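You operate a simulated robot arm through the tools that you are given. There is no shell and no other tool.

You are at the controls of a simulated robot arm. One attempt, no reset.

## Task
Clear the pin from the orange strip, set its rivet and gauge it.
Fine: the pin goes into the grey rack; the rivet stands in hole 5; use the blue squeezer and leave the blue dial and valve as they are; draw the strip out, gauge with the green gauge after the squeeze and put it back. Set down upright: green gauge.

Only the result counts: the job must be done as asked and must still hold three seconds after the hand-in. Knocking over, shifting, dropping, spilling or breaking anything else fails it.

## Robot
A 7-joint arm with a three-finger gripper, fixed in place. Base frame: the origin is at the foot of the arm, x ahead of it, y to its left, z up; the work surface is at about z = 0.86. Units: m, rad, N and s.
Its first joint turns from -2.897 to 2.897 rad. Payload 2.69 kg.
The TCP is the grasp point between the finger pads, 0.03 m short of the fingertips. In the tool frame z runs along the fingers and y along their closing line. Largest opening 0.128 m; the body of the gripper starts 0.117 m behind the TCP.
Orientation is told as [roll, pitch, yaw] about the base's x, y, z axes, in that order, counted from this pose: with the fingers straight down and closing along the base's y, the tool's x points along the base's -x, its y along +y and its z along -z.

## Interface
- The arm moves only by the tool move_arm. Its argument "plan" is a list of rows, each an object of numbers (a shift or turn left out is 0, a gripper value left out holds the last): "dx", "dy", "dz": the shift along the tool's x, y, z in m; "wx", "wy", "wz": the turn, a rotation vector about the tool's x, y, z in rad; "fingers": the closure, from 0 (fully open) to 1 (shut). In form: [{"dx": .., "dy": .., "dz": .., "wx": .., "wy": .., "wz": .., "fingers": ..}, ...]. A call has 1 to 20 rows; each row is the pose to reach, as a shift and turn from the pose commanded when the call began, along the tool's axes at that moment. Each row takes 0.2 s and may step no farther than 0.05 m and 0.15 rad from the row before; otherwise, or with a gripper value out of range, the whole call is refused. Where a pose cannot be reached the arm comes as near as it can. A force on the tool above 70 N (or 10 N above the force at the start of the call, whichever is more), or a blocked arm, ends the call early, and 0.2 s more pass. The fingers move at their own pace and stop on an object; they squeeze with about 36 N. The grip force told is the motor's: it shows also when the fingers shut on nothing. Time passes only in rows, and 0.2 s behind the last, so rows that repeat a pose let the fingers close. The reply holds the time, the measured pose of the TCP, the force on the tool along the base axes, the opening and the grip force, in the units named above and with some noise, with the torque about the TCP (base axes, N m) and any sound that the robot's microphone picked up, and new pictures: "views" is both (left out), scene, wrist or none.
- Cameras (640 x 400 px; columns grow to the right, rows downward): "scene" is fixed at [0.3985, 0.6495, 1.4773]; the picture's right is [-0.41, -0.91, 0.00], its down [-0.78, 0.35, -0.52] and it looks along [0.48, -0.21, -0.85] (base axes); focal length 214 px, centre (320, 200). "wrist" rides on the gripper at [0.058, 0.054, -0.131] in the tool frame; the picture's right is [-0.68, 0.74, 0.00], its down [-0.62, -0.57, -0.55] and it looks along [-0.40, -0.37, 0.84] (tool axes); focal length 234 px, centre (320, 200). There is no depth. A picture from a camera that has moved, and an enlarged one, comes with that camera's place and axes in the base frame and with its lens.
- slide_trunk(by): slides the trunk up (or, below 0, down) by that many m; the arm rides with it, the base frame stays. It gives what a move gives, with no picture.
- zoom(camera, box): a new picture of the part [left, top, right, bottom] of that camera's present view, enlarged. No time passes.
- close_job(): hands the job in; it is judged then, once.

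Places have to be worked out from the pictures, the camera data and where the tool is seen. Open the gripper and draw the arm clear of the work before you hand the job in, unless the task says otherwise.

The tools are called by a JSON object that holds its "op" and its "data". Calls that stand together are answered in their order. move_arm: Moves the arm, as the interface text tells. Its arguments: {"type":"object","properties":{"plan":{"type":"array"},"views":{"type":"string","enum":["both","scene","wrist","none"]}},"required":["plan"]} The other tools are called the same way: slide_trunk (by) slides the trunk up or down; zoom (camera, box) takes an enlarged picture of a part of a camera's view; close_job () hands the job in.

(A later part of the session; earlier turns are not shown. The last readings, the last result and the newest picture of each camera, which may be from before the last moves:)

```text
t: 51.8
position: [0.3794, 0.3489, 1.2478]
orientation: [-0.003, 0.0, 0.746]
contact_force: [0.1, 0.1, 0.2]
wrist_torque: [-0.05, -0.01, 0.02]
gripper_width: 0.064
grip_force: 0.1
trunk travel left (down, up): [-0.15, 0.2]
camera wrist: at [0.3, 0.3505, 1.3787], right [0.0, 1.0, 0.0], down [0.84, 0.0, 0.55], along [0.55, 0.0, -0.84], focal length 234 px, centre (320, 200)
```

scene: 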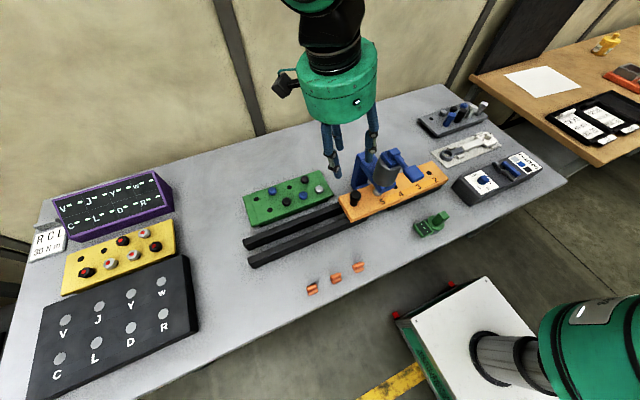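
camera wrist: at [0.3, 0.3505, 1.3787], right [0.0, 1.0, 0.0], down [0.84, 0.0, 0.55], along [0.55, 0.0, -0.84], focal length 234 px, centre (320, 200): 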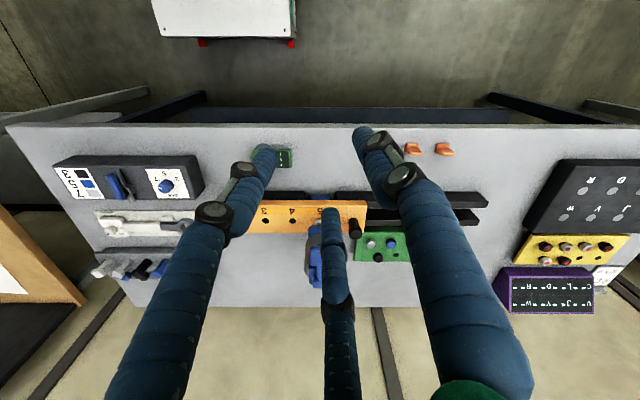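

The camera now looks along +x, with the shallow line of sight in the lower part of the picture. I lower the hand in front so the rivet and ram appear between the finger legs.

{"op": "move_arm", "data": {"plan": [{"dx": -0.0136, "dy": 0.001, "dz": 0.0445}, {"dx": -0.0272, "dy": 0.002, "dz": 0.089}, {"dx": -0.0408, "dy": 0.003, "dz": 0.1335}, {"dx": -0.0544, "dy": 0.004, "dz": 0.178}, {"dx": -0.068, "dy": 0.005, "dz": 0.2225}, {"dx": -0.0815, "dy": 0.0063, "dz": 0.267}]}}

{"op": "zoom", "data": {"camera": "wrist", "box": [210, 210, 370, 390]}}

```text
t: 53.2
position: [0.4373, 0.4088, 0.9826]
orientation: [-0.001, 0.001, 0.746]
contact_force: [0.5, -0.2, 0.4]
wrist_torque: [0.02, -0.01, 0.01]
gripper_width: 0.0639
grip_force: 0.0
trunk travel left (down, up): [-0.15, 0.2]
camera wrist: at [0.3579, 0.4106, 1.1119], right [0.0, 1.0, 0.0], down [0.84, 0.0, 0.55], along [0.55, 0.0, -0.84], focal length 234 px, centre (320, 200)
```

scene: 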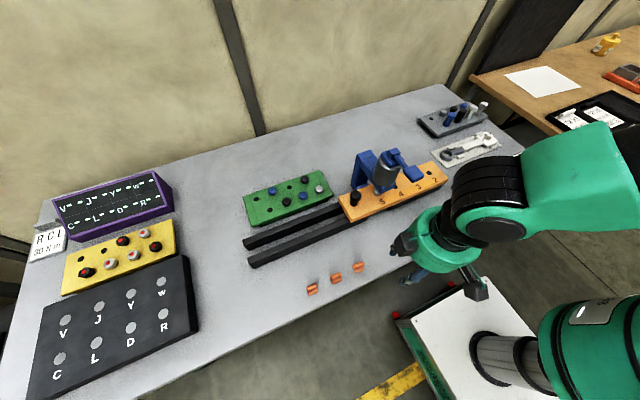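
wrist: 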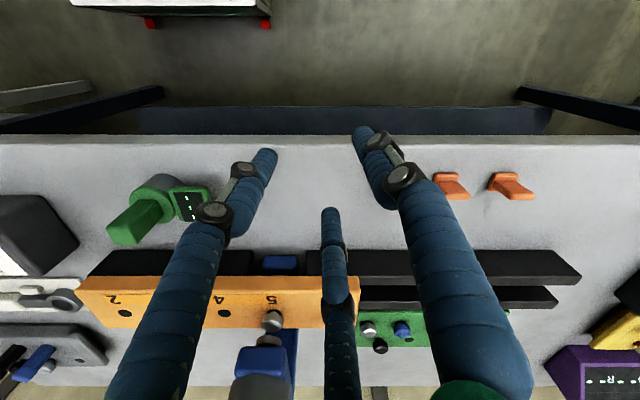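

```text
2.22 times, centred on (290, 300) of wrist
camera zoom: at [0.3579, 0.4106, 1.1119], right [0.0, 1.0, 0.0], down [0.84, 0.0, 0.55], along [0.55, 0.0, -0.84], focal length 520 px, centre (387, -22)
```

zoom: 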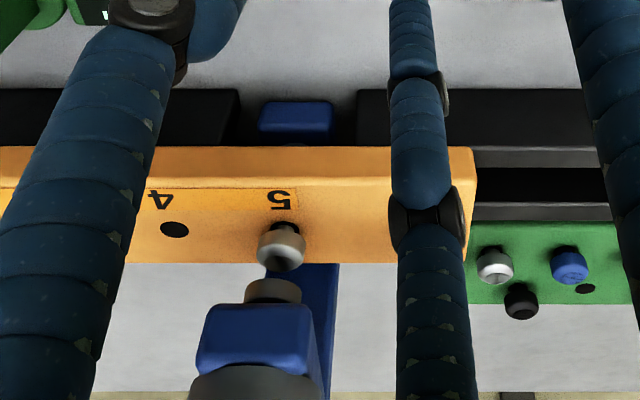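

This view shows rivet and ram tip both at y≈0.349, so they are aligned within about 1 mm. Next is the squeezer lever; I rise and move above its blue paddle with closed fingers to look at it first.

{"op": "move_arm", "data": {"plan": [{"dz": -0.045, "fingers": 1.0}, {"dz": -0.09}, {"dz": -0.135}, {"dz": -0.18}, {"dz": -0.225}, {"dz": -0.267}, {"dx": -0.0161, "dy": -0.0349, "dz": -0.267}, {"dx": -0.0321, "dy": -0.0697, "dz": -0.267}, {"dx": -0.0482, "dy": -0.1046, "dz": -0.267}, {"dx": -0.0642, "dy": -0.1394, "dz": -0.267}]}}

{"op": "zoom", "data": {"camera": "wrist", "box": [230, 60, 410, 210]}}

{"op": "zoom", "data": {"camera": "scene", "box": [330, 120, 450, 220]}}

```text
t: 55.4
position: [0.5767, 0.3501, 1.2493]
orientation: [-0.002, 0.0, 0.747]
contact_force: [-0.4, 0.5, 0.6]
wrist_torque: [-0.03, -0.05, 0.01]
gripper_width: 0.0021
grip_force: 31.3
trunk travel left (down, up): [-0.15, 0.2]
camera wrist: at [0.4974, 0.3515, 1.3797], right [0.0, 1.0, 0.0], down [0.84, 0.0, 0.55], along [0.55, 0.0, -0.84], focal length 234 px, centre (320, 200)
```

scene: 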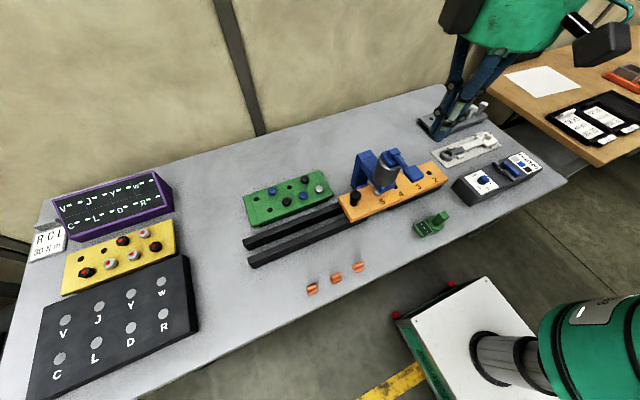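
wrist: 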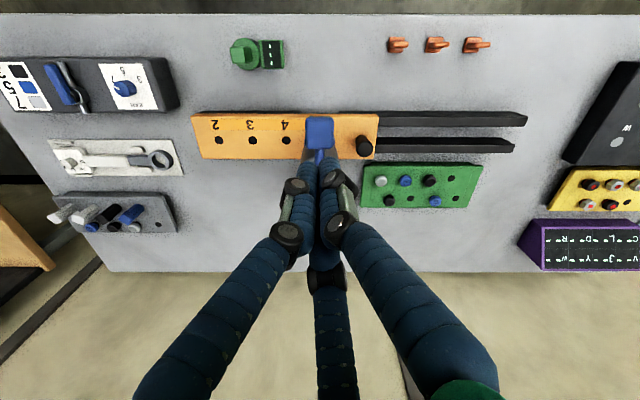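

```text
2.67 times, centred on (320, 135) of wrist
camera zoom: at [0.4974, 0.3515, 1.3797], right [0.0, 1.0, 0.0], down [0.84, 0.0, 0.55], along [0.55, 0.0, -0.84], focal length 624 px, centre (320, 373)
```

zoom: 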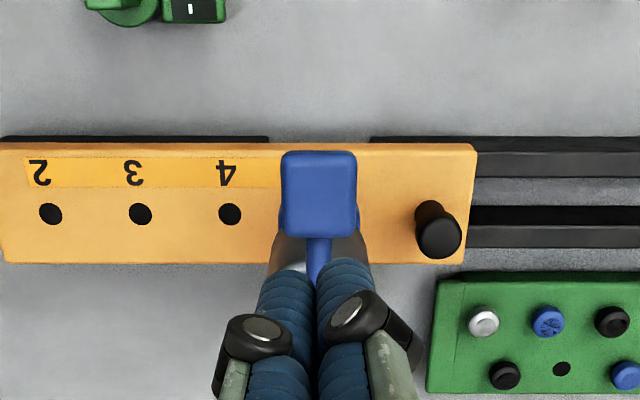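

```text
4.00 times, centred on (390, 170) of scene
camera zoom: at [0.3985, 0.6495, 1.4773], right [-0.41, -0.91, 0.0], down [-0.78, 0.35, -0.52], along [0.48, -0.21, -0.85], focal length 858 px, centre (40, 320)
```

zoom: 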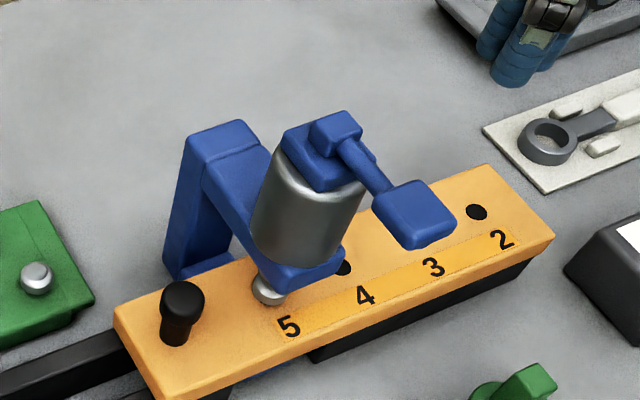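

The paddle is centred at (0.579, 0.351), spans about 0.036 × 0.033 m, and its top is at z≈1.115; the closed fingertips are right above it. I descend to just above it.

{"op": "move_arm", "data": {"plan": [{"dz": 0.04}, {"dz": 0.075}, {"dz": 0.09}]}}

{"op": "zoom", "data": {"camera": "scene", "box": [330, 120, 450, 220]}}

{"op": "zoom", "data": {"camera": "wrist", "box": [230, 100, 410, 250]}}

```text
t: 56.2
position: [0.5766, 0.3504, 1.1561]
orientation: [0.0, 0.002, 0.746]
contact_force: [-0.4, -0.3, 0.9]
wrist_torque: [0.0, 0.03, -0.03]
gripper_width: 0.0021
grip_force: 31.5
trunk travel left (down, up): [-0.15, 0.2]
camera wrist: at [0.4976, 0.3508, 1.2876], right [0.0, 1.0, 0.0], down [0.84, 0.0, 0.55], along [0.55, 0.0, -0.84], focal length 234 px, centre (320, 200)
```

scene: 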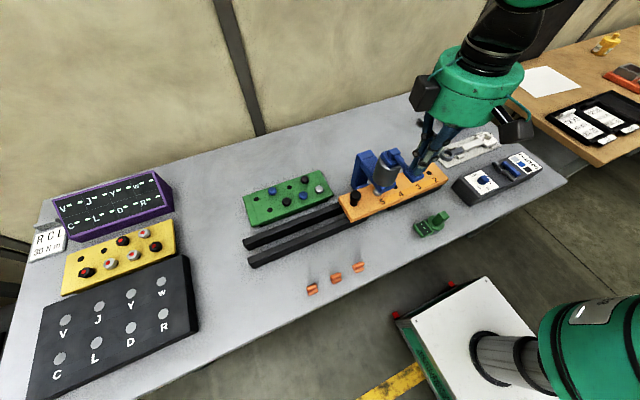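
wrist: 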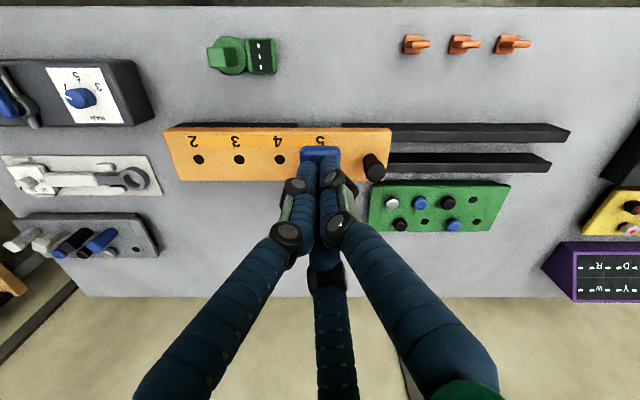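

```text
4.00 times, centred on (390, 170) of scene
camera zoom: at [0.3985, 0.6495, 1.4773], right [-0.41, -0.91, 0.0], down [-0.78, 0.35, -0.52], along [0.48, -0.21, -0.85], focal length 858 px, centre (40, 320)
```

zoom: 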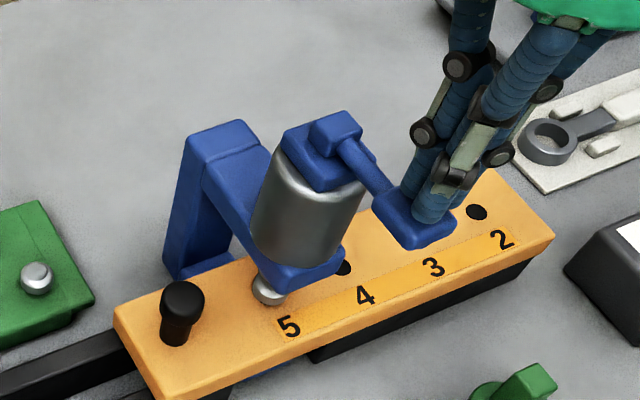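

```text
2.67 times, centred on (320, 175) of wrist
camera zoom: at [0.4976, 0.3508, 1.2876], right [0.0, 1.0, 0.0], down [0.84, 0.0, 0.55], along [0.55, 0.0, -0.84], focal length 624 px, centre (320, 267)
```

zoom: 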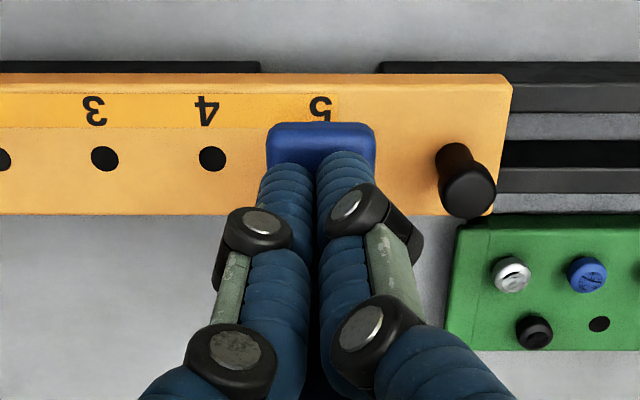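

The fingertips are about 1 cm above the paddle. I press down in small steps and watch for force and sound.

{"op": "move_arm", "data": {"plan": [{"dz": 0.005}, {"dz": 0.01}, {"dz": 0.014}, {"dz": 0.018}], "views": "scene"}}

{"op": "zoom", "data": {"camera": "scene", "box": [330, 120, 450, 220]}}

```text
t: 57.2
position: [0.5757, 0.3505, 1.1416]
orientation: [0.001, 0.001, 0.745]
contact_force: [-2.1, 1.6, 5.5]
wrist_torque: [0.05, -0.02, 0.03]
gripper_width: 0.0022
grip_force: 31.1
trunk travel left (down, up): [-0.15, 0.2]
```

scene: 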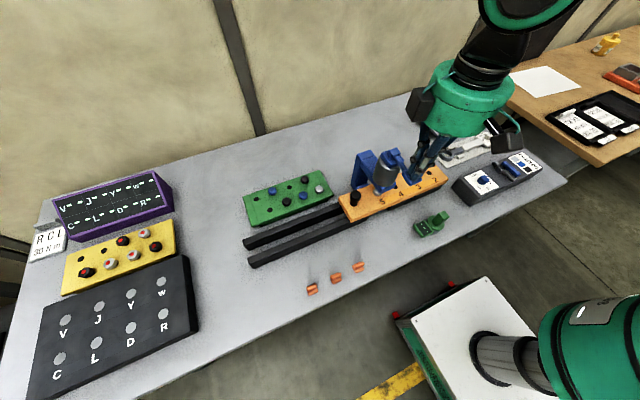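

```text
4.00 times, centred on (390, 170) of scene
camera zoom: at [0.3985, 0.6495, 1.4773], right [-0.41, -0.91, 0.0], down [-0.78, 0.35, -0.52], along [0.48, -0.21, -0.85], focal length 858 px, centre (40, 320)
```

zoom: 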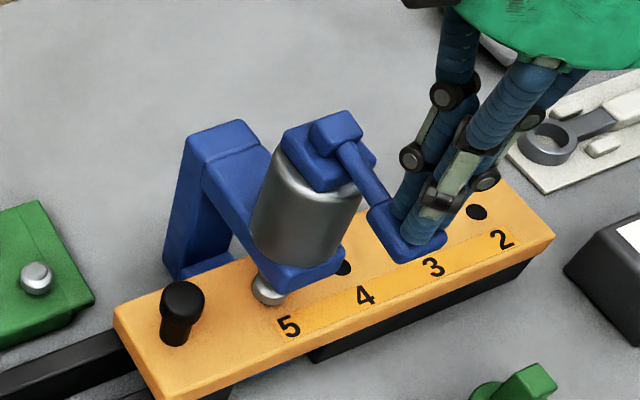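

The paddle yields with about 5.5 N, so pressing down is right. I continue pushing.

{"op": "move_arm", "data": {"plan": [{"dz": 0.005}, {"dz": 0.01}, {"dz": 0.015}, {"dz": 0.02}], "views": "scene"}}

{"op": "zoom", "data": {"camera": "scene", "box": [330, 120, 450, 220]}}

```text
t: 58.2
position: [0.5759, 0.3506, 1.129]
orientation: [-0.003, -0.01, 0.745]
contact_force: [-5.4, -4.6, 63.5]
wrist_torque: [-0.1, -0.94, 0.19]
gripper_width: 0.0021
grip_force: 31.7
trunk travel left (down, up): [-0.15, 0.2]
```

scene: 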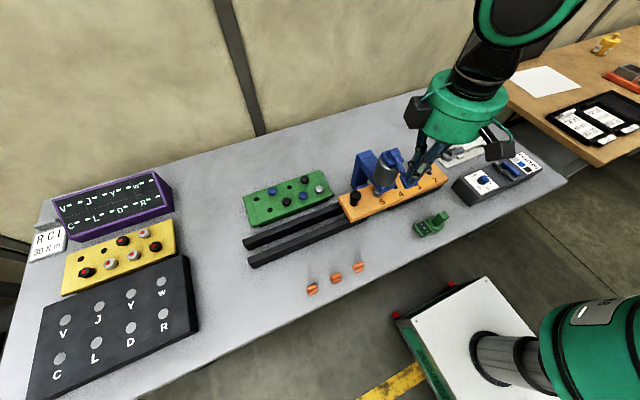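

```text
4.00 times, centred on (390, 170) of scene
camera zoom: at [0.3985, 0.6495, 1.4773], right [-0.41, -0.91, 0.0], down [-0.78, 0.35, -0.52], along [0.48, -0.21, -0.85], focal length 858 px, centre (40, 320)
```

zoom: 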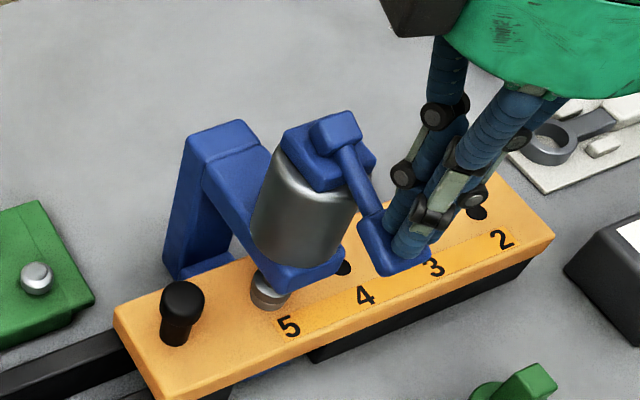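

The lever is at its stop, and the ram appears to have come down on the rivet. I ease off to a lighter press and hold there to let it work.

{"op": "move_arm", "data": {"plan": [{"dz": -0.004}, {"dz": -0.004}, {"dz": -0.004}, {"dz": -0.004}, {"dz": -0.004}, {"dz": -0.004}, {"dz": -0.004}, {"dz": -0.004}], "views": "scene"}}

{"op": "zoom", "data": {"camera": "scene", "box": [330, 150, 410, 220]}}

```text
t: 60.0
position: [0.5739, 0.3494, 1.1282]
orientation: [-0.002, -0.003, 0.746]
contact_force: [0.9, 2.8, 62.0]
wrist_torque: [0.15, -1.06, 0.04]
gripper_width: 0.002
grip_force: 31.6
trunk travel left (down, up): [-0.15, 0.2]
```

scene: 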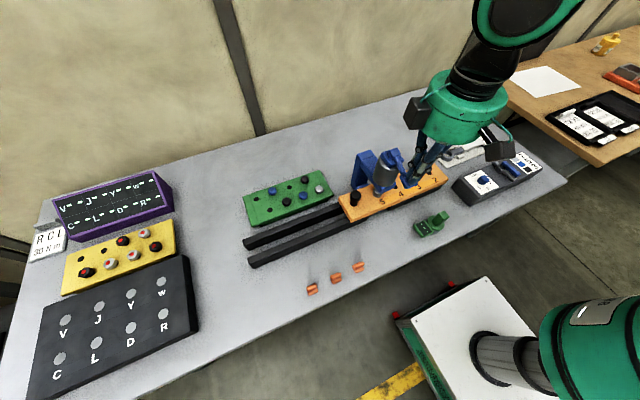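

```text
5.71 times, centred on (370, 185) of scene
camera zoom: at [0.3985, 0.6495, 1.4773], right [-0.41, -0.91, 0.0], down [-0.78, 0.35, -0.52], along [0.48, -0.21, -0.85], focal length 1226 px, centre (34, 286)
```

zoom: 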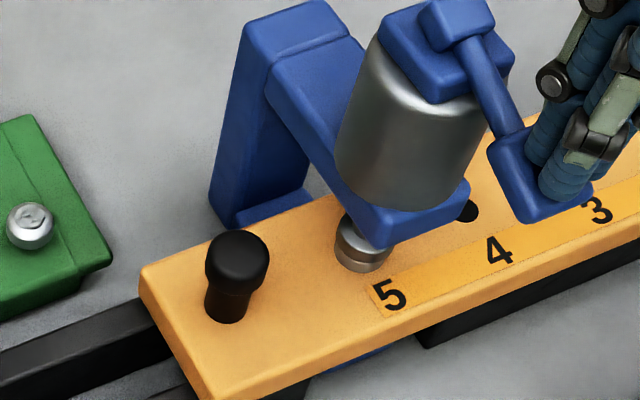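

The ram tip is down on the rivet head. I now let the lever up and see whether the ram retracts and how the rivet looks.

{"op": "move_arm", "data": {"plan": [{"dz": -0.005}, {"dz": -0.01}, {"dz": -0.02}, {"dz": -0.035}, {"dz": -0.06}, {"dz": -0.09}]}}

{"op": "zoom", "data": {"camera": "scene", "box": [330, 140, 410, 220]}}

```text
t: 61.4
position: [0.5747, 0.3508, 1.2151]
orientation: [-0.001, 0.0, 0.746]
contact_force: [-0.7, -0.6, 0.3]
wrist_torque: [-0.02, 0.01, -0.01]
gripper_width: 0.0022
grip_force: 31.4
trunk travel left (down, up): [-0.15, 0.2]
camera wrist: at [0.4952, 0.3522, 1.3459], right [0.0, 1.0, 0.0], down [0.84, 0.0, 0.55], along [0.55, 0.0, -0.84], focal length 234 px, centre (320, 200)
```

scene: 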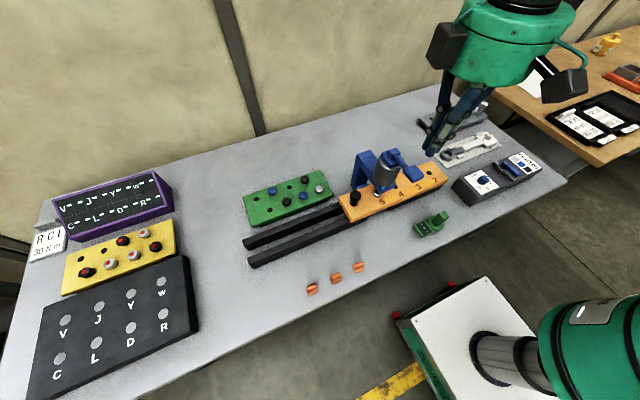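
wrist: 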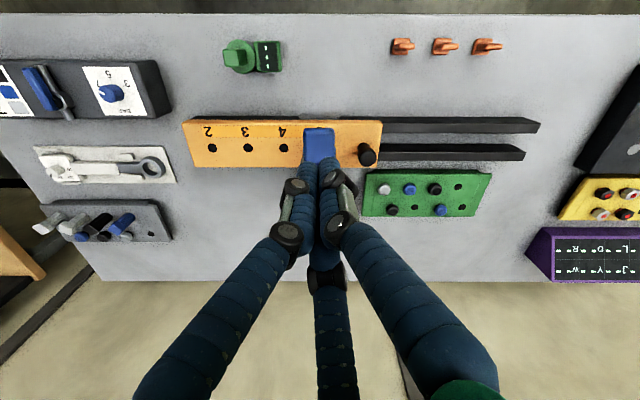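

```text
5.00 times, centred on (370, 180) of scene
camera zoom: at [0.3985, 0.6495, 1.4773], right [-0.41, -0.91, 0.0], down [-0.78, 0.35, -0.52], along [0.48, -0.21, -0.85], focal length 1072 px, centre (70, 300)
```

zoom: 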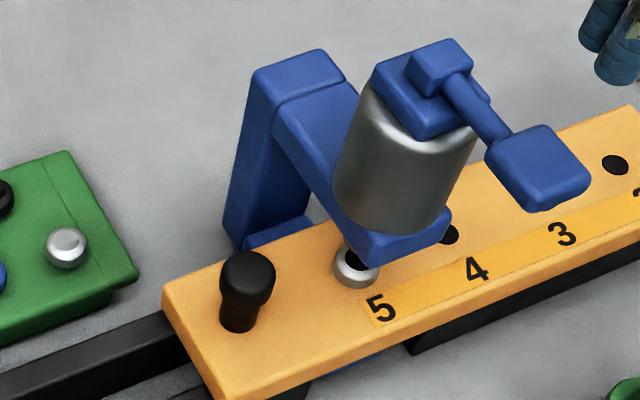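

The ram retracted and the lever sprang back; the rivet head now looks set. I return to the knob with yaw -90°, in the same leaned pose as before.

{"op": "move_arm", "data": {"plan": [{"dx": -0.03, "dy": 0.009, "dz": -0.02, "wz": 0.145, "fingers": 0.5}, {"dx": -0.065, "dy": 0.019, "dz": -0.045, "wz": 0.29}, {"dx": -0.1, "dy": 0.029, "dz": -0.045, "wz": 0.435}, {"dx": -0.1396, "dy": 0.0401, "dz": -0.045, "wz": 0.58}, {"dx": -0.1396, "dy": 0.0401, "dz": -0.045, "wz": 0.725}, {"dx": -0.1396, "dy": 0.0401, "dz": -0.045, "wz": 0.87}, {"dx": -0.1396, "dy": 0.0401, "dz": -0.045, "wz": 1.015}, {"dx": -0.1396, "dy": 0.0401, "dz": -0.045, "wz": 1.16}, {"dx": -0.1396, "dy": 0.0401, "dz": -0.045, "wz": 1.305}, {"dx": -0.1396, "dy": 0.0401, "dz": -0.045, "wz": 1.45}, {"dx": -0.1396, "dy": 0.0401, "dz": -0.045, "wz": 1.595}, {"dx": -0.1396, "dy": 0.0401, "dz": -0.045, "wz": 1.74}, {"dx": -0.1396, "dy": 0.0401, "dz": -0.045, "wz": 1.885}, {"dx": -0.1396, "dy": 0.0401, "dz": -0.045, "wz": 2.03}, {"dx": -0.1396, "dy": 0.0401, "dz": -0.045, "wz": 2.175}, {"dx": -0.1396, "dy": 0.0401, "dz": -0.045, "wz": 2.316}], "views": "none"}}

```text
t: 64.8
position: [0.651, 0.4746, 1.2587]
orientation: [0.002, -0.002, -1.573]
contact_force: [0.4, -0.3, 0.2]
wrist_torque: [0.01, -0.03, -0.01]
gripper_width: 0.0639
grip_force: 0.1
trunk travel left (down, up): [-0.15, 0.2]
```

I'm back at yaw -90° above the knob area. I lean the hand and go to the pre-grip pose 0.2 m back along the tool axis, then look.

{"op": "move_arm", "data": {"plan": [{"dx": 0.002, "dz": 0.045, "wy": -0.11}, {"dx": 0.0039, "dz": 0.0913, "wy": -0.22}], "views": "wrist"}}

{"op": "zoom", "data": {"camera": "wrist", "box": [260, 60, 440, 200]}}

```text
t: 65.4
position: [0.6528, 0.4781, 1.1638]
orientation: [-0.002, -0.223, -1.569]
contact_force: [0.6, -0.1, -0.1]
wrist_torque: [-0.03, 0.01, -0.01]
gripper_width: 0.0639
grip_force: 0.1
trunk travel left (down, up): [-0.15, 0.2]
camera wrist: at [0.706, 0.5653, 1.2788], right [0.74, -0.66, 0.15], down [-0.57, -0.48, 0.67], along [-0.37, -0.58, -0.73], focal length 234 px, centre (320, 200)
```

wrist: 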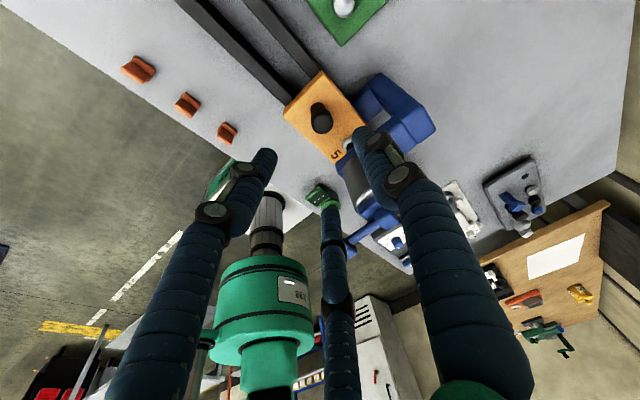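

```text
2.86 times, centred on (350, 130) of wrist
camera zoom: at [0.706, 0.5653, 1.2788], right [0.74, -0.66, 0.15], down [-0.57, -0.48, 0.67], along [-0.37, -0.58, -0.73], focal length 669 px, centre (234, 400)
```

zoom: 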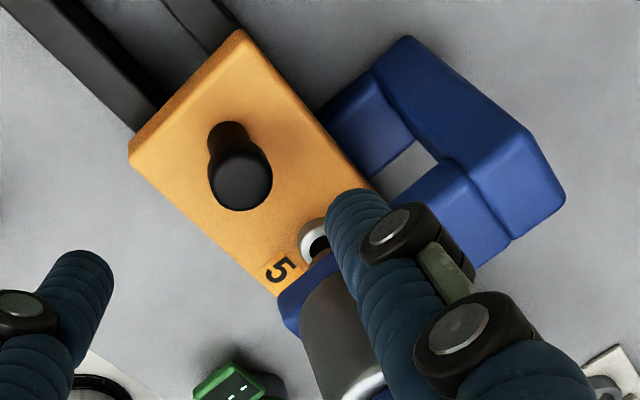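

The knob is where I left it. I advance along the tool axis to the former grip pose and close.

{"op": "move_arm", "data": {"plan": [{"dx": -0.0008, "dy": -0.0004, "dz": 0.045}, {"dx": -0.0016, "dy": -0.0008, "dz": 0.09}, {"dx": -0.0024, "dy": -0.0012, "dz": 0.135}, {"dx": -0.0032, "dy": -0.0015, "dz": 0.175}, {"dx": -0.0032, "dy": -0.0015, "dz": 0.196}, {"dx": -0.0032, "dy": -0.0015, "dz": 0.196, "fingers": 1.0}, {"dx": -0.0032, "dy": -0.0015, "dz": 0.196, "fingers": 1.0}, {"dx": -0.0032, "dy": -0.0015, "dz": 0.196, "fingers": 1.0}]}}

```text
t: 67.2
position: [0.649, 0.4316, 0.9774]
orientation: [-0.002, -0.219, -1.572]
contact_force: [0.9, -1.2, -8.9]
wrist_torque: [0.98, 0.29, -0.14]
gripper_width: 0.0296
grip_force: 44.8
trunk travel left (down, up): [-0.15, 0.2]
camera wrist: at [0.7031, 0.5182, 1.0919], right [0.74, -0.66, 0.15], down [-0.56, -0.48, 0.67], along [-0.37, -0.58, -0.73], focal length 234 px, centre (320, 200)
```

scene: 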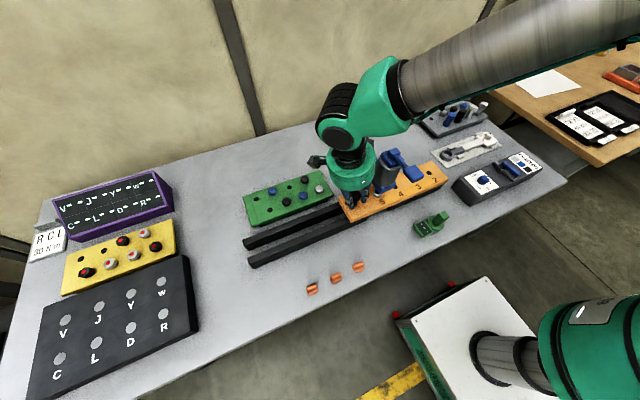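
wrist: 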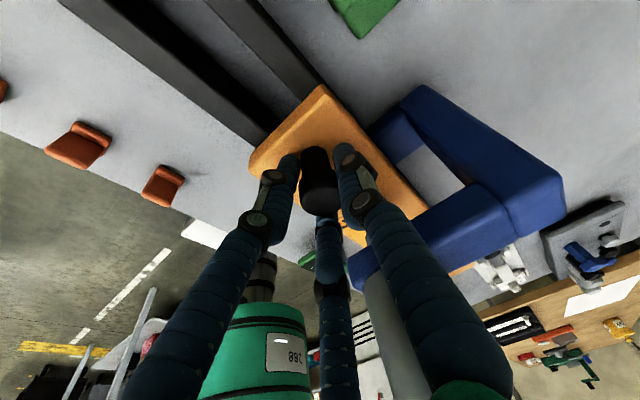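

Gripped again at 0.030 m. I draw the strip back out along +y, first to about knob y≈0.60.

{"op": "move_arm", "data": {"plan": [{"dx": 0.0098, "dz": -0.0015}, {"dx": 0.0244, "dz": -0.0047}, {"dx": 0.039, "dz": -0.008}, {"dx": 0.0537, "dz": -0.0113}, {"dx": 0.0683, "dz": -0.0145}, {"dx": 0.083, "dz": -0.0178}, {"dx": 0.0976, "dz": -0.0211}], "views": "none"}}

```text
t: 68.8
position: [0.6488, 0.5335, 0.9769]
orientation: [-0.001, -0.217, -1.571]
contact_force: [-0.7, 2.6, 4.1]
wrist_torque: [-0.02, 0.24, 0.11]
gripper_width: 0.0297
grip_force: 45.2
trunk travel left (down, up): [-0.15, 0.2]
```

Sliding freely. I continue to y≈0.60, then loosen, straighten the hand and re-grip for the outer part of the travel.

{"op": "move_arm", "data": {"plan": [{"dx": 0.0146, "dz": -0.0033}, {"dx": 0.0293, "dz": -0.0065}, {"dx": 0.0439, "dz": -0.0098}, {"dx": 0.0586, "dz": -0.0131}, {"dx": 0.0634, "dz": -0.0142}, {"dx": 0.0634, "dz": -0.0142, "fingers": 0.71}, {"dx": 0.0634, "dz": -0.0142, "fingers": 0.71}, {"dx": 0.0634, "dz": -0.0142, "wy": 0.11}, {"dx": 0.0634, "dz": -0.0142, "wy": 0.22}, {"dx": 0.0634, "dz": -0.0142, "wy": 0.22, "fingers": 1.0}, {"dx": 0.0634, "dz": -0.0142, "wy": 0.22, "fingers": 1.0}, {"dx": 0.0634, "dz": -0.0142, "wy": 0.22, "fingers": 1.0}]}}

```text
t: 71.4
position: [0.65, 0.5973, 0.9764]
orientation: [0.0, 0.0, -1.571]
contact_force: [3.0, 1.3, -0.3]
wrist_torque: [0.34, -0.2, 0.0]
gripper_width: 0.028
grip_force: 45.0
trunk travel left (down, up): [-0.15, 0.2]
camera wrist: at [0.7037, 0.6562, 1.1064], right [0.74, -0.68, 0.0], down [-0.57, -0.62, 0.55], along [-0.37, -0.4, -0.84], focal length 234 px, centre (320, 200)
```

scene: 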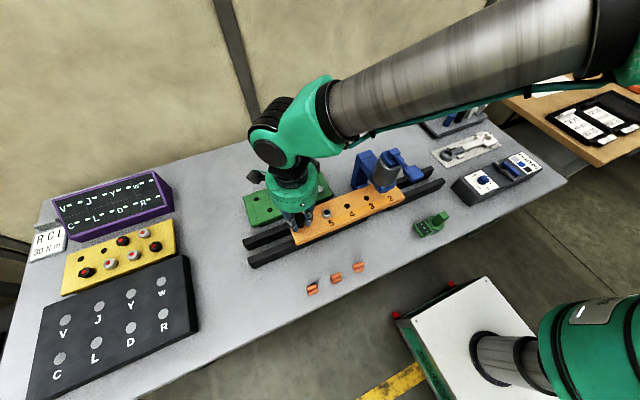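
wrist: 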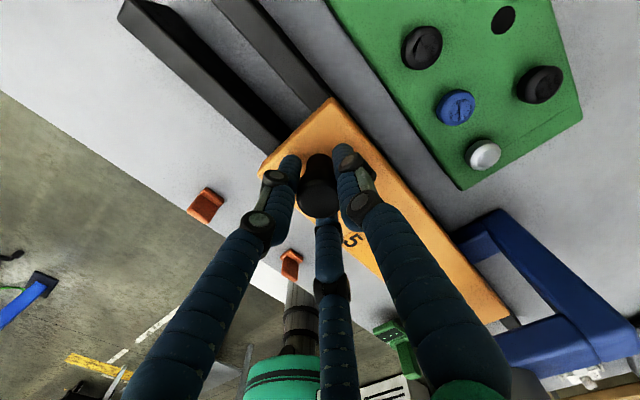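

Straight again and gripped. I pull the remaining 0.127 m to bring the strip to its starting place at knob y≈0.725.

{"op": "move_arm", "data": {"plan": [{"dx": 0.01}, {"dx": 0.025}, {"dx": 0.04}, {"dx": 0.055}, {"dx": 0.07}, {"dx": 0.085}, {"dx": 0.1}, {"dx": 0.113}, {"dx": 0.122}, {"dx": 0.127}]}}

{"op": "zoom", "data": {"camera": "scene", "box": [230, 160, 390, 270]}}

```text
t: 73.6
position: [0.6493, 0.7251, 0.9749]
orientation: [0.0, 0.0, -1.57]
contact_force: [9.1, -1.0, -6.9]
wrist_torque: [0.36, -0.31, 0.06]
gripper_width: 0.0279
grip_force: 45.3
trunk travel left (down, up): [-0.15, 0.2]
camera wrist: at [0.7037, 0.7845, 1.1064], right [0.74, -0.68, 0.0], down [-0.57, -0.62, 0.55], along [-0.37, -0.4, -0.84], focal length 234 px, centre (320, 200)
```

scene: 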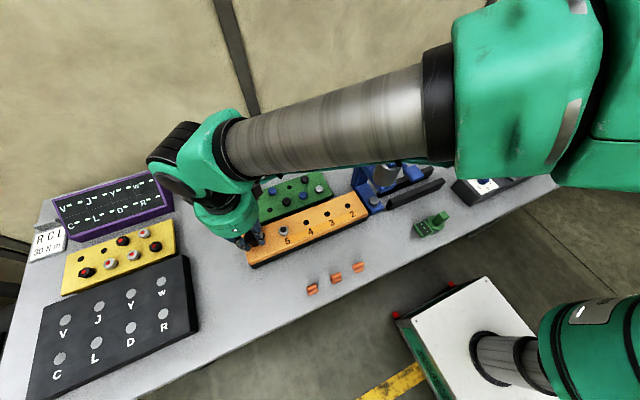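
wrist: 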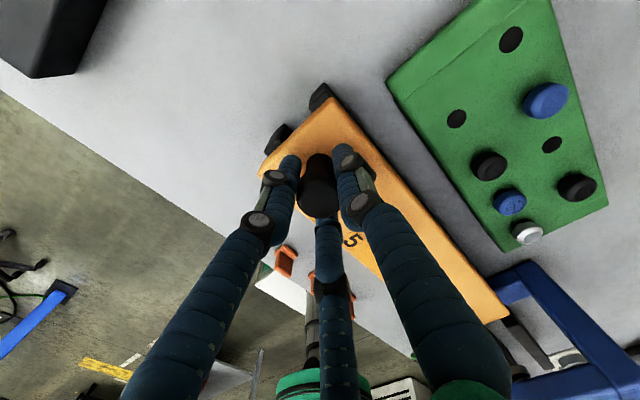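

```text
3.64 times, centred on (310, 215) of scene
camera zoom: at [0.3985, 0.6495, 1.4773], right [-0.41, -0.91, 0.0], down [-0.78, 0.35, -0.52], along [0.48, -0.21, -0.85], focal length 780 px, centre (356, 146)
```

zoom: 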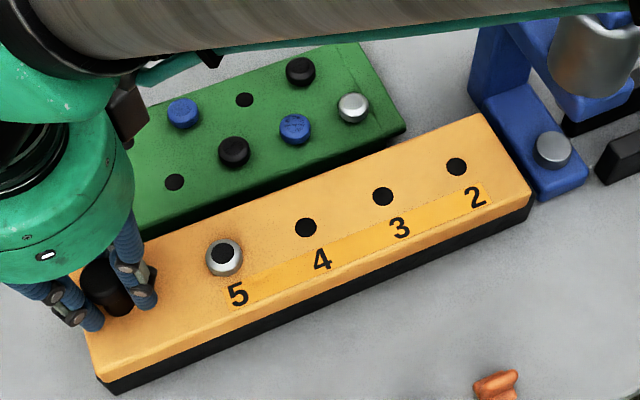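

The strip is back out at its start place and the rivet shows a changed, set head. I release the knob and rise, then head for the green gauge.

{"op": "move_arm", "data": {"plan": [{"fingers": 0.7}, {"fingers": 0.5}, {"fingers": 0.5}, {"dz": -0.03}, {"dz": -0.07}, {"dz": -0.115}, {"dz": -0.16}, {"dz": -0.205}, {"dz": -0.25}]}}

{"op": "zoom", "data": {"camera": "wrist", "box": [270, 20, 410, 130]}}

{"op": "zoom", "data": {"camera": "scene", "box": [235, 180, 335, 280]}}

```text
t: 75.6
position: [0.65, 0.7242, 1.2267]
orientation: [0.0, 0.001, -1.57]
contact_force: [0.3, -0.3, -0.7]
wrist_torque: [0.01, -0.01, 0.01]
gripper_width: 0.0639
grip_force: 0.1
trunk travel left (down, up): [-0.15, 0.2]
camera wrist: at [0.7046, 0.7837, 1.357], right [0.74, -0.68, 0.0], down [-0.57, -0.62, 0.55], along [-0.37, -0.4, -0.84], focal length 234 px, centre (320, 200)
```

scene: 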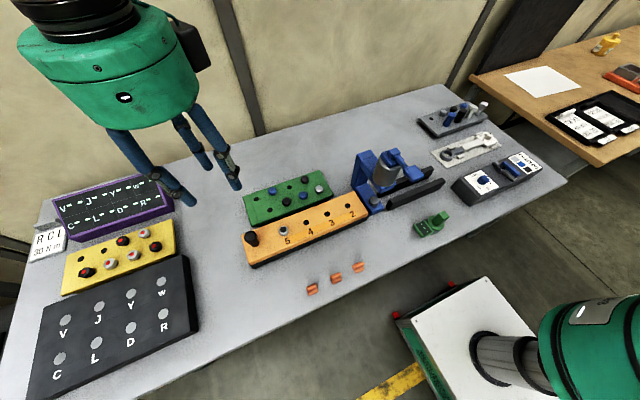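
wrist: 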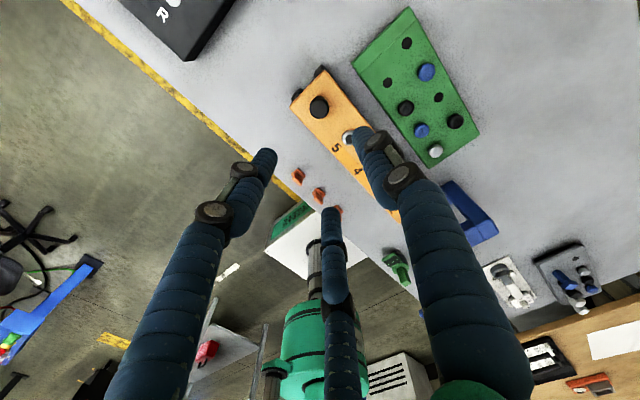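

```text
3.64 times, centred on (340, 75) of wrist
camera zoom: at [0.7046, 0.7837, 1.357], right [0.74, -0.68, 0.0], down [-0.57, -0.62, 0.55], along [-0.37, -0.4, -0.84], focal length 852 px, centre (247, 654)
```

zoom: 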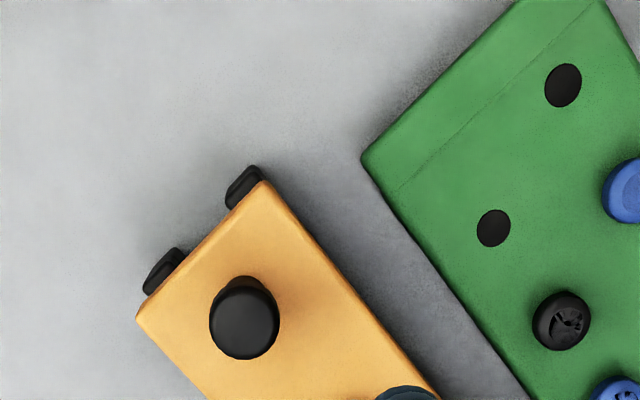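

```text
4.00 times, centred on (285, 230) of scene
camera zoom: at [0.3985, 0.6495, 1.4773], right [-0.41, -0.91, 0.0], down [-0.78, 0.35, -0.52], along [0.48, -0.21, -0.85], focal length 858 px, centre (460, 80)
```

zoom: 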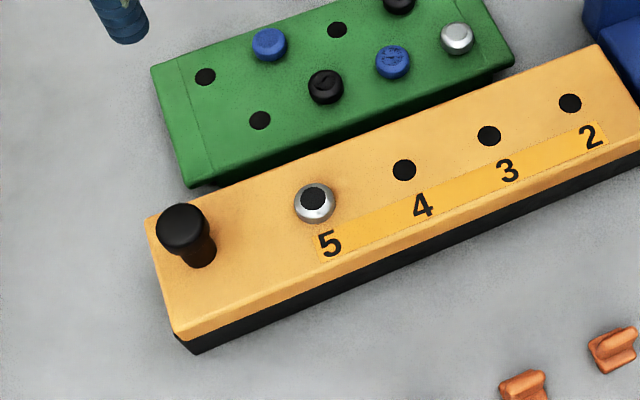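

The strip's hole positions match the start exactly and the rivet is flattened with a dark centre. I fly over to look closely at the green gauge.

{"op": "move_arm", "data": {"plan": [{"dx": -0.03, "dy": -0.01, "dz": -0.025}, {"dx": -0.0762, "dy": -0.0258, "dz": -0.025}, {"dx": -0.1224, "dy": -0.0416, "dz": -0.025}, {"dx": -0.1686, "dy": -0.0574, "dz": -0.025}, {"dx": -0.2148, "dy": -0.0732, "dz": -0.025}, {"dx": -0.261, "dy": -0.089, "dz": -0.025}, {"dx": -0.3072, "dy": -0.1048, "dz": -0.025}, {"dx": -0.3534, "dy": -0.1206, "dz": -0.025}, {"dx": -0.3996, "dy": -0.1364, "dz": -0.025}, {"dx": -0.4458, "dy": -0.1522, "dz": -0.025}, {"dx": -0.492, "dy": -0.168, "dz": -0.025}, {"dx": -0.5382, "dy": -0.1838, "dz": -0.025}, {"dx": -0.554, "dy": -0.19, "dz": 0.02}, {"dx": -0.554, "dy": -0.19, "dz": 0.06}, {"dx": -0.554, "dy": -0.19, "dz": 0.1}]}}

{"op": "zoom", "data": {"camera": "wrist", "box": [240, 0, 440, 140]}}

```text
t: 78.8
position: [0.4613, 0.1684, 1.1267]
orientation: [0.001, 0.001, -1.571]
contact_force: [-0.4, -0.4, 0.3]
wrist_torque: [0.02, 0.03, 0.02]
gripper_width: 0.064
grip_force: 0.1
trunk travel left (down, up): [-0.15, 0.2]
camera wrist: at [0.5148, 0.2274, 1.2573], right [0.74, -0.68, 0.0], down [-0.57, -0.62, 0.55], along [-0.37, -0.4, -0.84], focal length 234 px, centre (320, 200)
```

scene: 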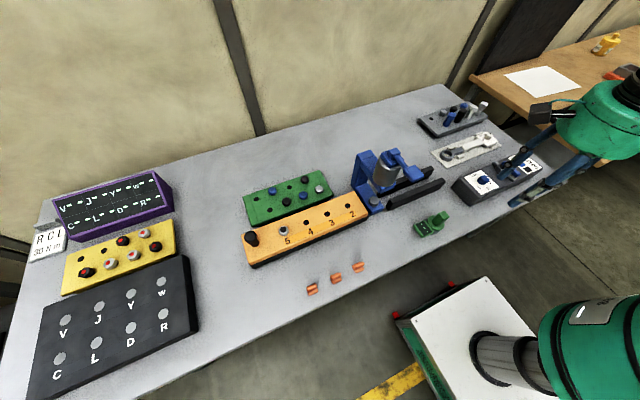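
wrist: 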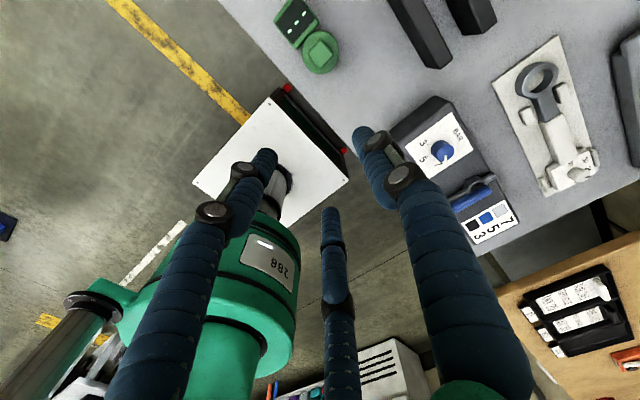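

```text
2.86 times, centred on (340, 70) of wrist
camera zoom: at [0.5148, 0.2274, 1.2573], right [0.74, -0.68, 0.0], down [-0.57, -0.62, 0.55], along [-0.37, -0.4, -0.84], focal length 669 px, centre (263, 571)
```

zoom: 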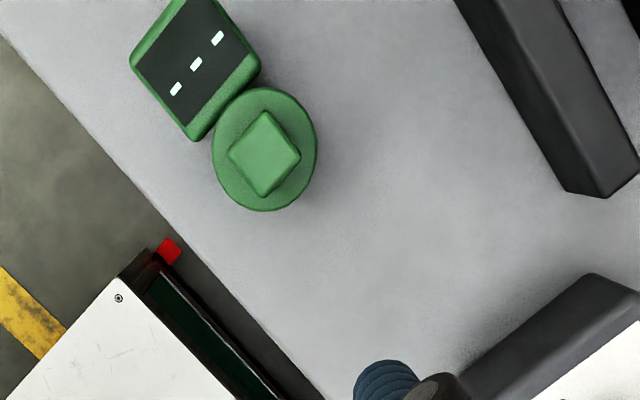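

From near-straight above, the gauge axis is at (0.5115, 0.224). It has a round body about 0.049 m across, a 0.019 m square handle aligned with the base axes, and its display pointing +y. I move over it at yaw -90°, lower partway and verify.

{"op": "move_arm", "data": {"plan": [{"dx": 0.0278, "dy": 0.0251}, {"dx": 0.0556, "dy": 0.0502}, {"dx": 0.0556, "dy": 0.0502, "dz": 0.04}, {"dx": 0.0556, "dy": 0.0502, "dz": 0.08}]}}

{"op": "zoom", "data": {"camera": "wrist", "box": [240, 40, 400, 200]}}

{"op": "zoom", "data": {"camera": "scene", "box": [390, 150, 490, 260]}}

```text
t: 79.8
position: [0.5092, 0.2249, 1.0474]
orientation: [0.001, 0.0, -1.57]
contact_force: [-0.9, 0.8, 0.5]
wrist_torque: [0.02, -0.03, 0.01]
gripper_width: 0.0639
grip_force: 0.0
trunk travel left (down, up): [-0.15, 0.2]
camera wrist: at [0.5625, 0.2851, 1.1777], right [0.74, -0.68, 0.0], down [-0.57, -0.62, 0.55], along [-0.37, -0.4, -0.84], focal length 234 px, centre (320, 200)
```

scene: 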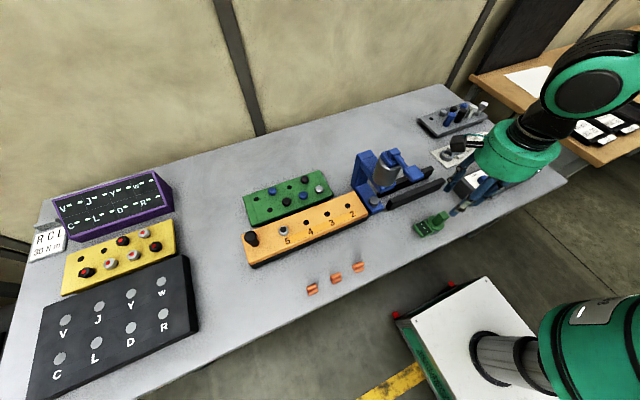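
wrist: 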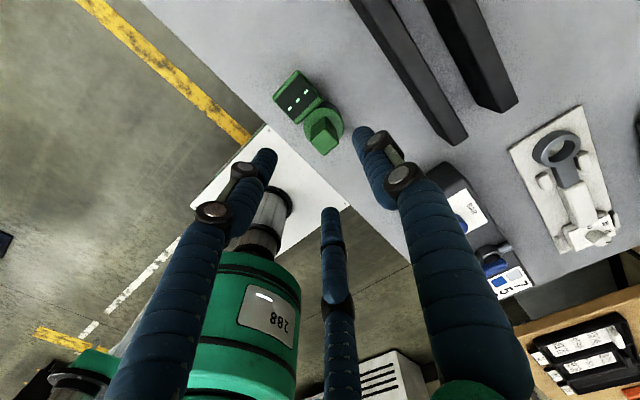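

```text
2.50 times, centred on (320, 120) of wrist
camera zoom: at [0.5625, 0.2851, 1.1777], right [0.74, -0.68, 0.0], down [-0.57, -0.62, 0.55], along [-0.37, -0.4, -0.84], focal length 585 px, centre (320, 400)
```

zoom: 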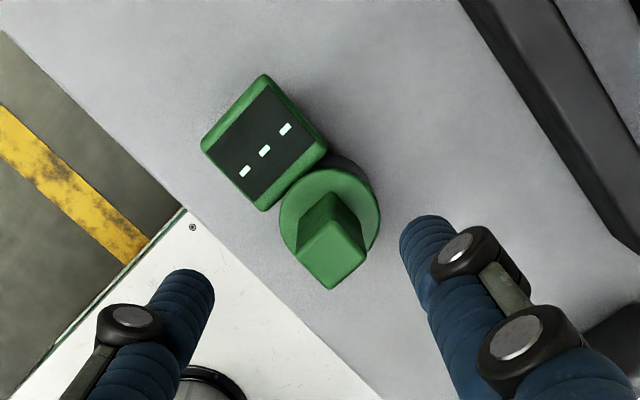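

```text
3.64 times, centred on (440, 205) of scene
camera zoom: at [0.3985, 0.6495, 1.4773], right [-0.41, -0.91, 0.0], down [-0.78, 0.35, -0.52], along [0.48, -0.21, -0.85], focal length 780 px, centre (-116, 182)
```

zoom: 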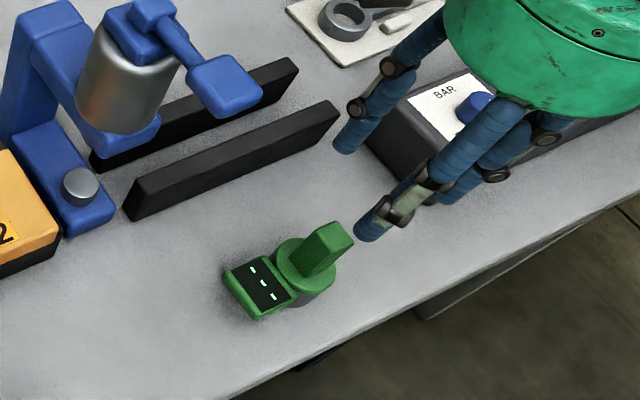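

The handle axis is at about (0.5125, 0.224), its top at z≈0.947 and the body top at z≈0.904. I descend so the fingertips stop just above the body (TCP z≈0.940) and close.

{"op": "move_arm", "data": {"plan": [{"dy": 0.0015, "dz": 0.04}, {"dy": 0.0015, "dz": 0.075}, {"dy": 0.0015, "dz": 0.095}, {"dy": 0.0015, "dz": 0.106}]}}

{"op": "zoom", "data": {"camera": "wrist", "box": [220, 60, 420, 240]}}

{"op": "zoom", "data": {"camera": "scene", "box": [390, 160, 490, 260]}}

```text
t: 80.8
position: [0.5115, 0.2265, 0.9411]
orientation: [0.0, 0.0, -1.571]
contact_force: [0.7, -0.8, 0.2]
wrist_torque: [-0.04, -0.02, 0.02]
gripper_width: 0.0639
grip_force: 0.0
trunk travel left (down, up): [-0.15, 0.2]
camera wrist: at [0.5655, 0.2854, 1.0716], right [0.74, -0.68, 0.0], down [-0.57, -0.62, 0.55], along [-0.37, -0.4, -0.84], focal length 234 px, centre (320, 200)
```

scene: 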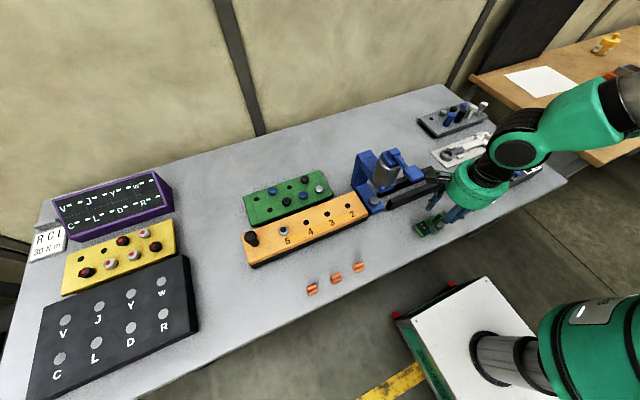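
wrist: 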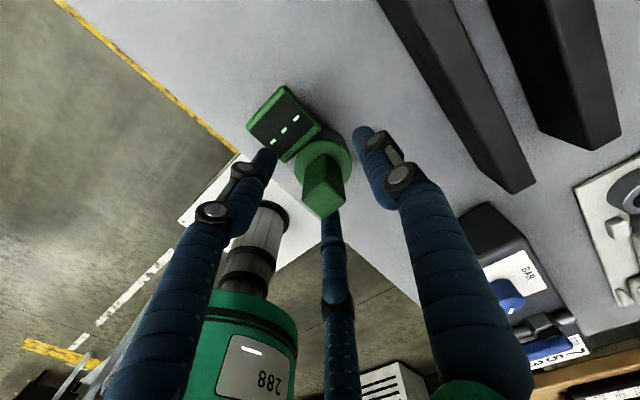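

```text
2.22 times, centred on (320, 150) of wrist
camera zoom: at [0.5655, 0.2854, 1.0716], right [0.74, -0.68, 0.0], down [-0.57, -0.62, 0.55], along [-0.37, -0.4, -0.84], focal length 520 px, centre (320, 311)
```

zoom: 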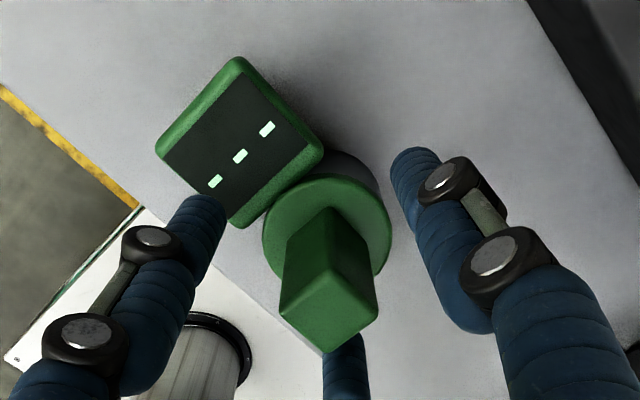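

```text
4.00 times, centred on (440, 210) of scene
camera zoom: at [0.3985, 0.6495, 1.4773], right [-0.41, -0.91, 0.0], down [-0.78, 0.35, -0.52], along [0.48, -0.21, -0.85], focal length 858 px, centre (-160, 160)
```

zoom: 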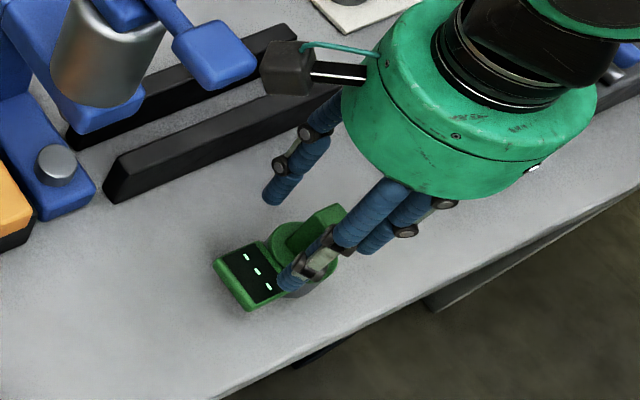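

The handle sits about 2 mm toward +x and -y of the TCP. I centre on it and close.

{"op": "move_arm", "data": {"plan": [{"dx": -0.002, "dy": 0.002}, {"dx": -0.002, "dy": 0.002, "fingers": 0.75}, {"dx": -0.002, "dy": 0.002, "fingers": 0.75}, {"dx": -0.002, "dy": 0.002, "fingers": 1.0}, {"dx": -0.002, "dy": 0.002, "fingers": 1.0}, {"dx": -0.002, "dy": 0.002, "fingers": 1.0}], "views": "wrist"}}

{"op": "zoom", "data": {"camera": "wrist", "box": [220, 60, 420, 240]}}

```text
t: 82.2
position: [0.5117, 0.2234, 0.9417]
orientation: [0.0, 0.0, -1.572]
contact_force: [-0.5, -0.1, -2.5]
wrist_torque: [0.01, 0.05, 0.0]
gripper_width: 0.0277
grip_force: 36.2
trunk travel left (down, up): [-0.15, 0.2]
camera wrist: at [0.5673, 0.283, 1.0715], right [0.74, -0.68, 0.0], down [-0.57, -0.62, 0.55], along [-0.37, -0.4, -0.84], focal length 234 px, centre (320, 200)
```

wrist: 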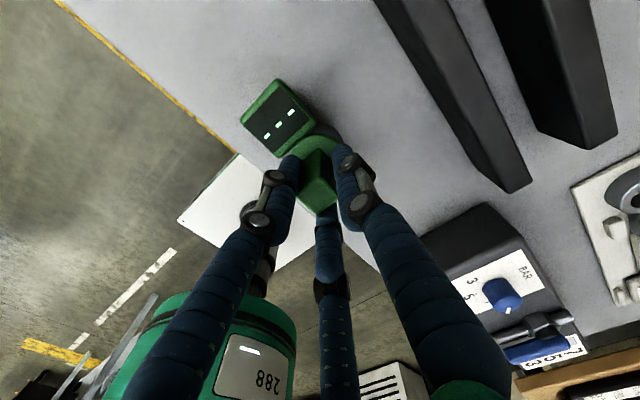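

```text
2.22 times, centred on (320, 150) of wrist
camera zoom: at [0.5673, 0.283, 1.0715], right [0.74, -0.68, 0.0], down [-0.57, -0.62, 0.55], along [-0.37, -0.4, -0.84], focal length 520 px, centre (320, 311)
```

zoom: 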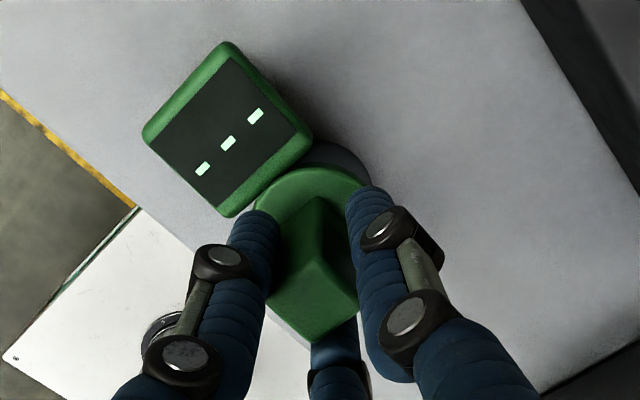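

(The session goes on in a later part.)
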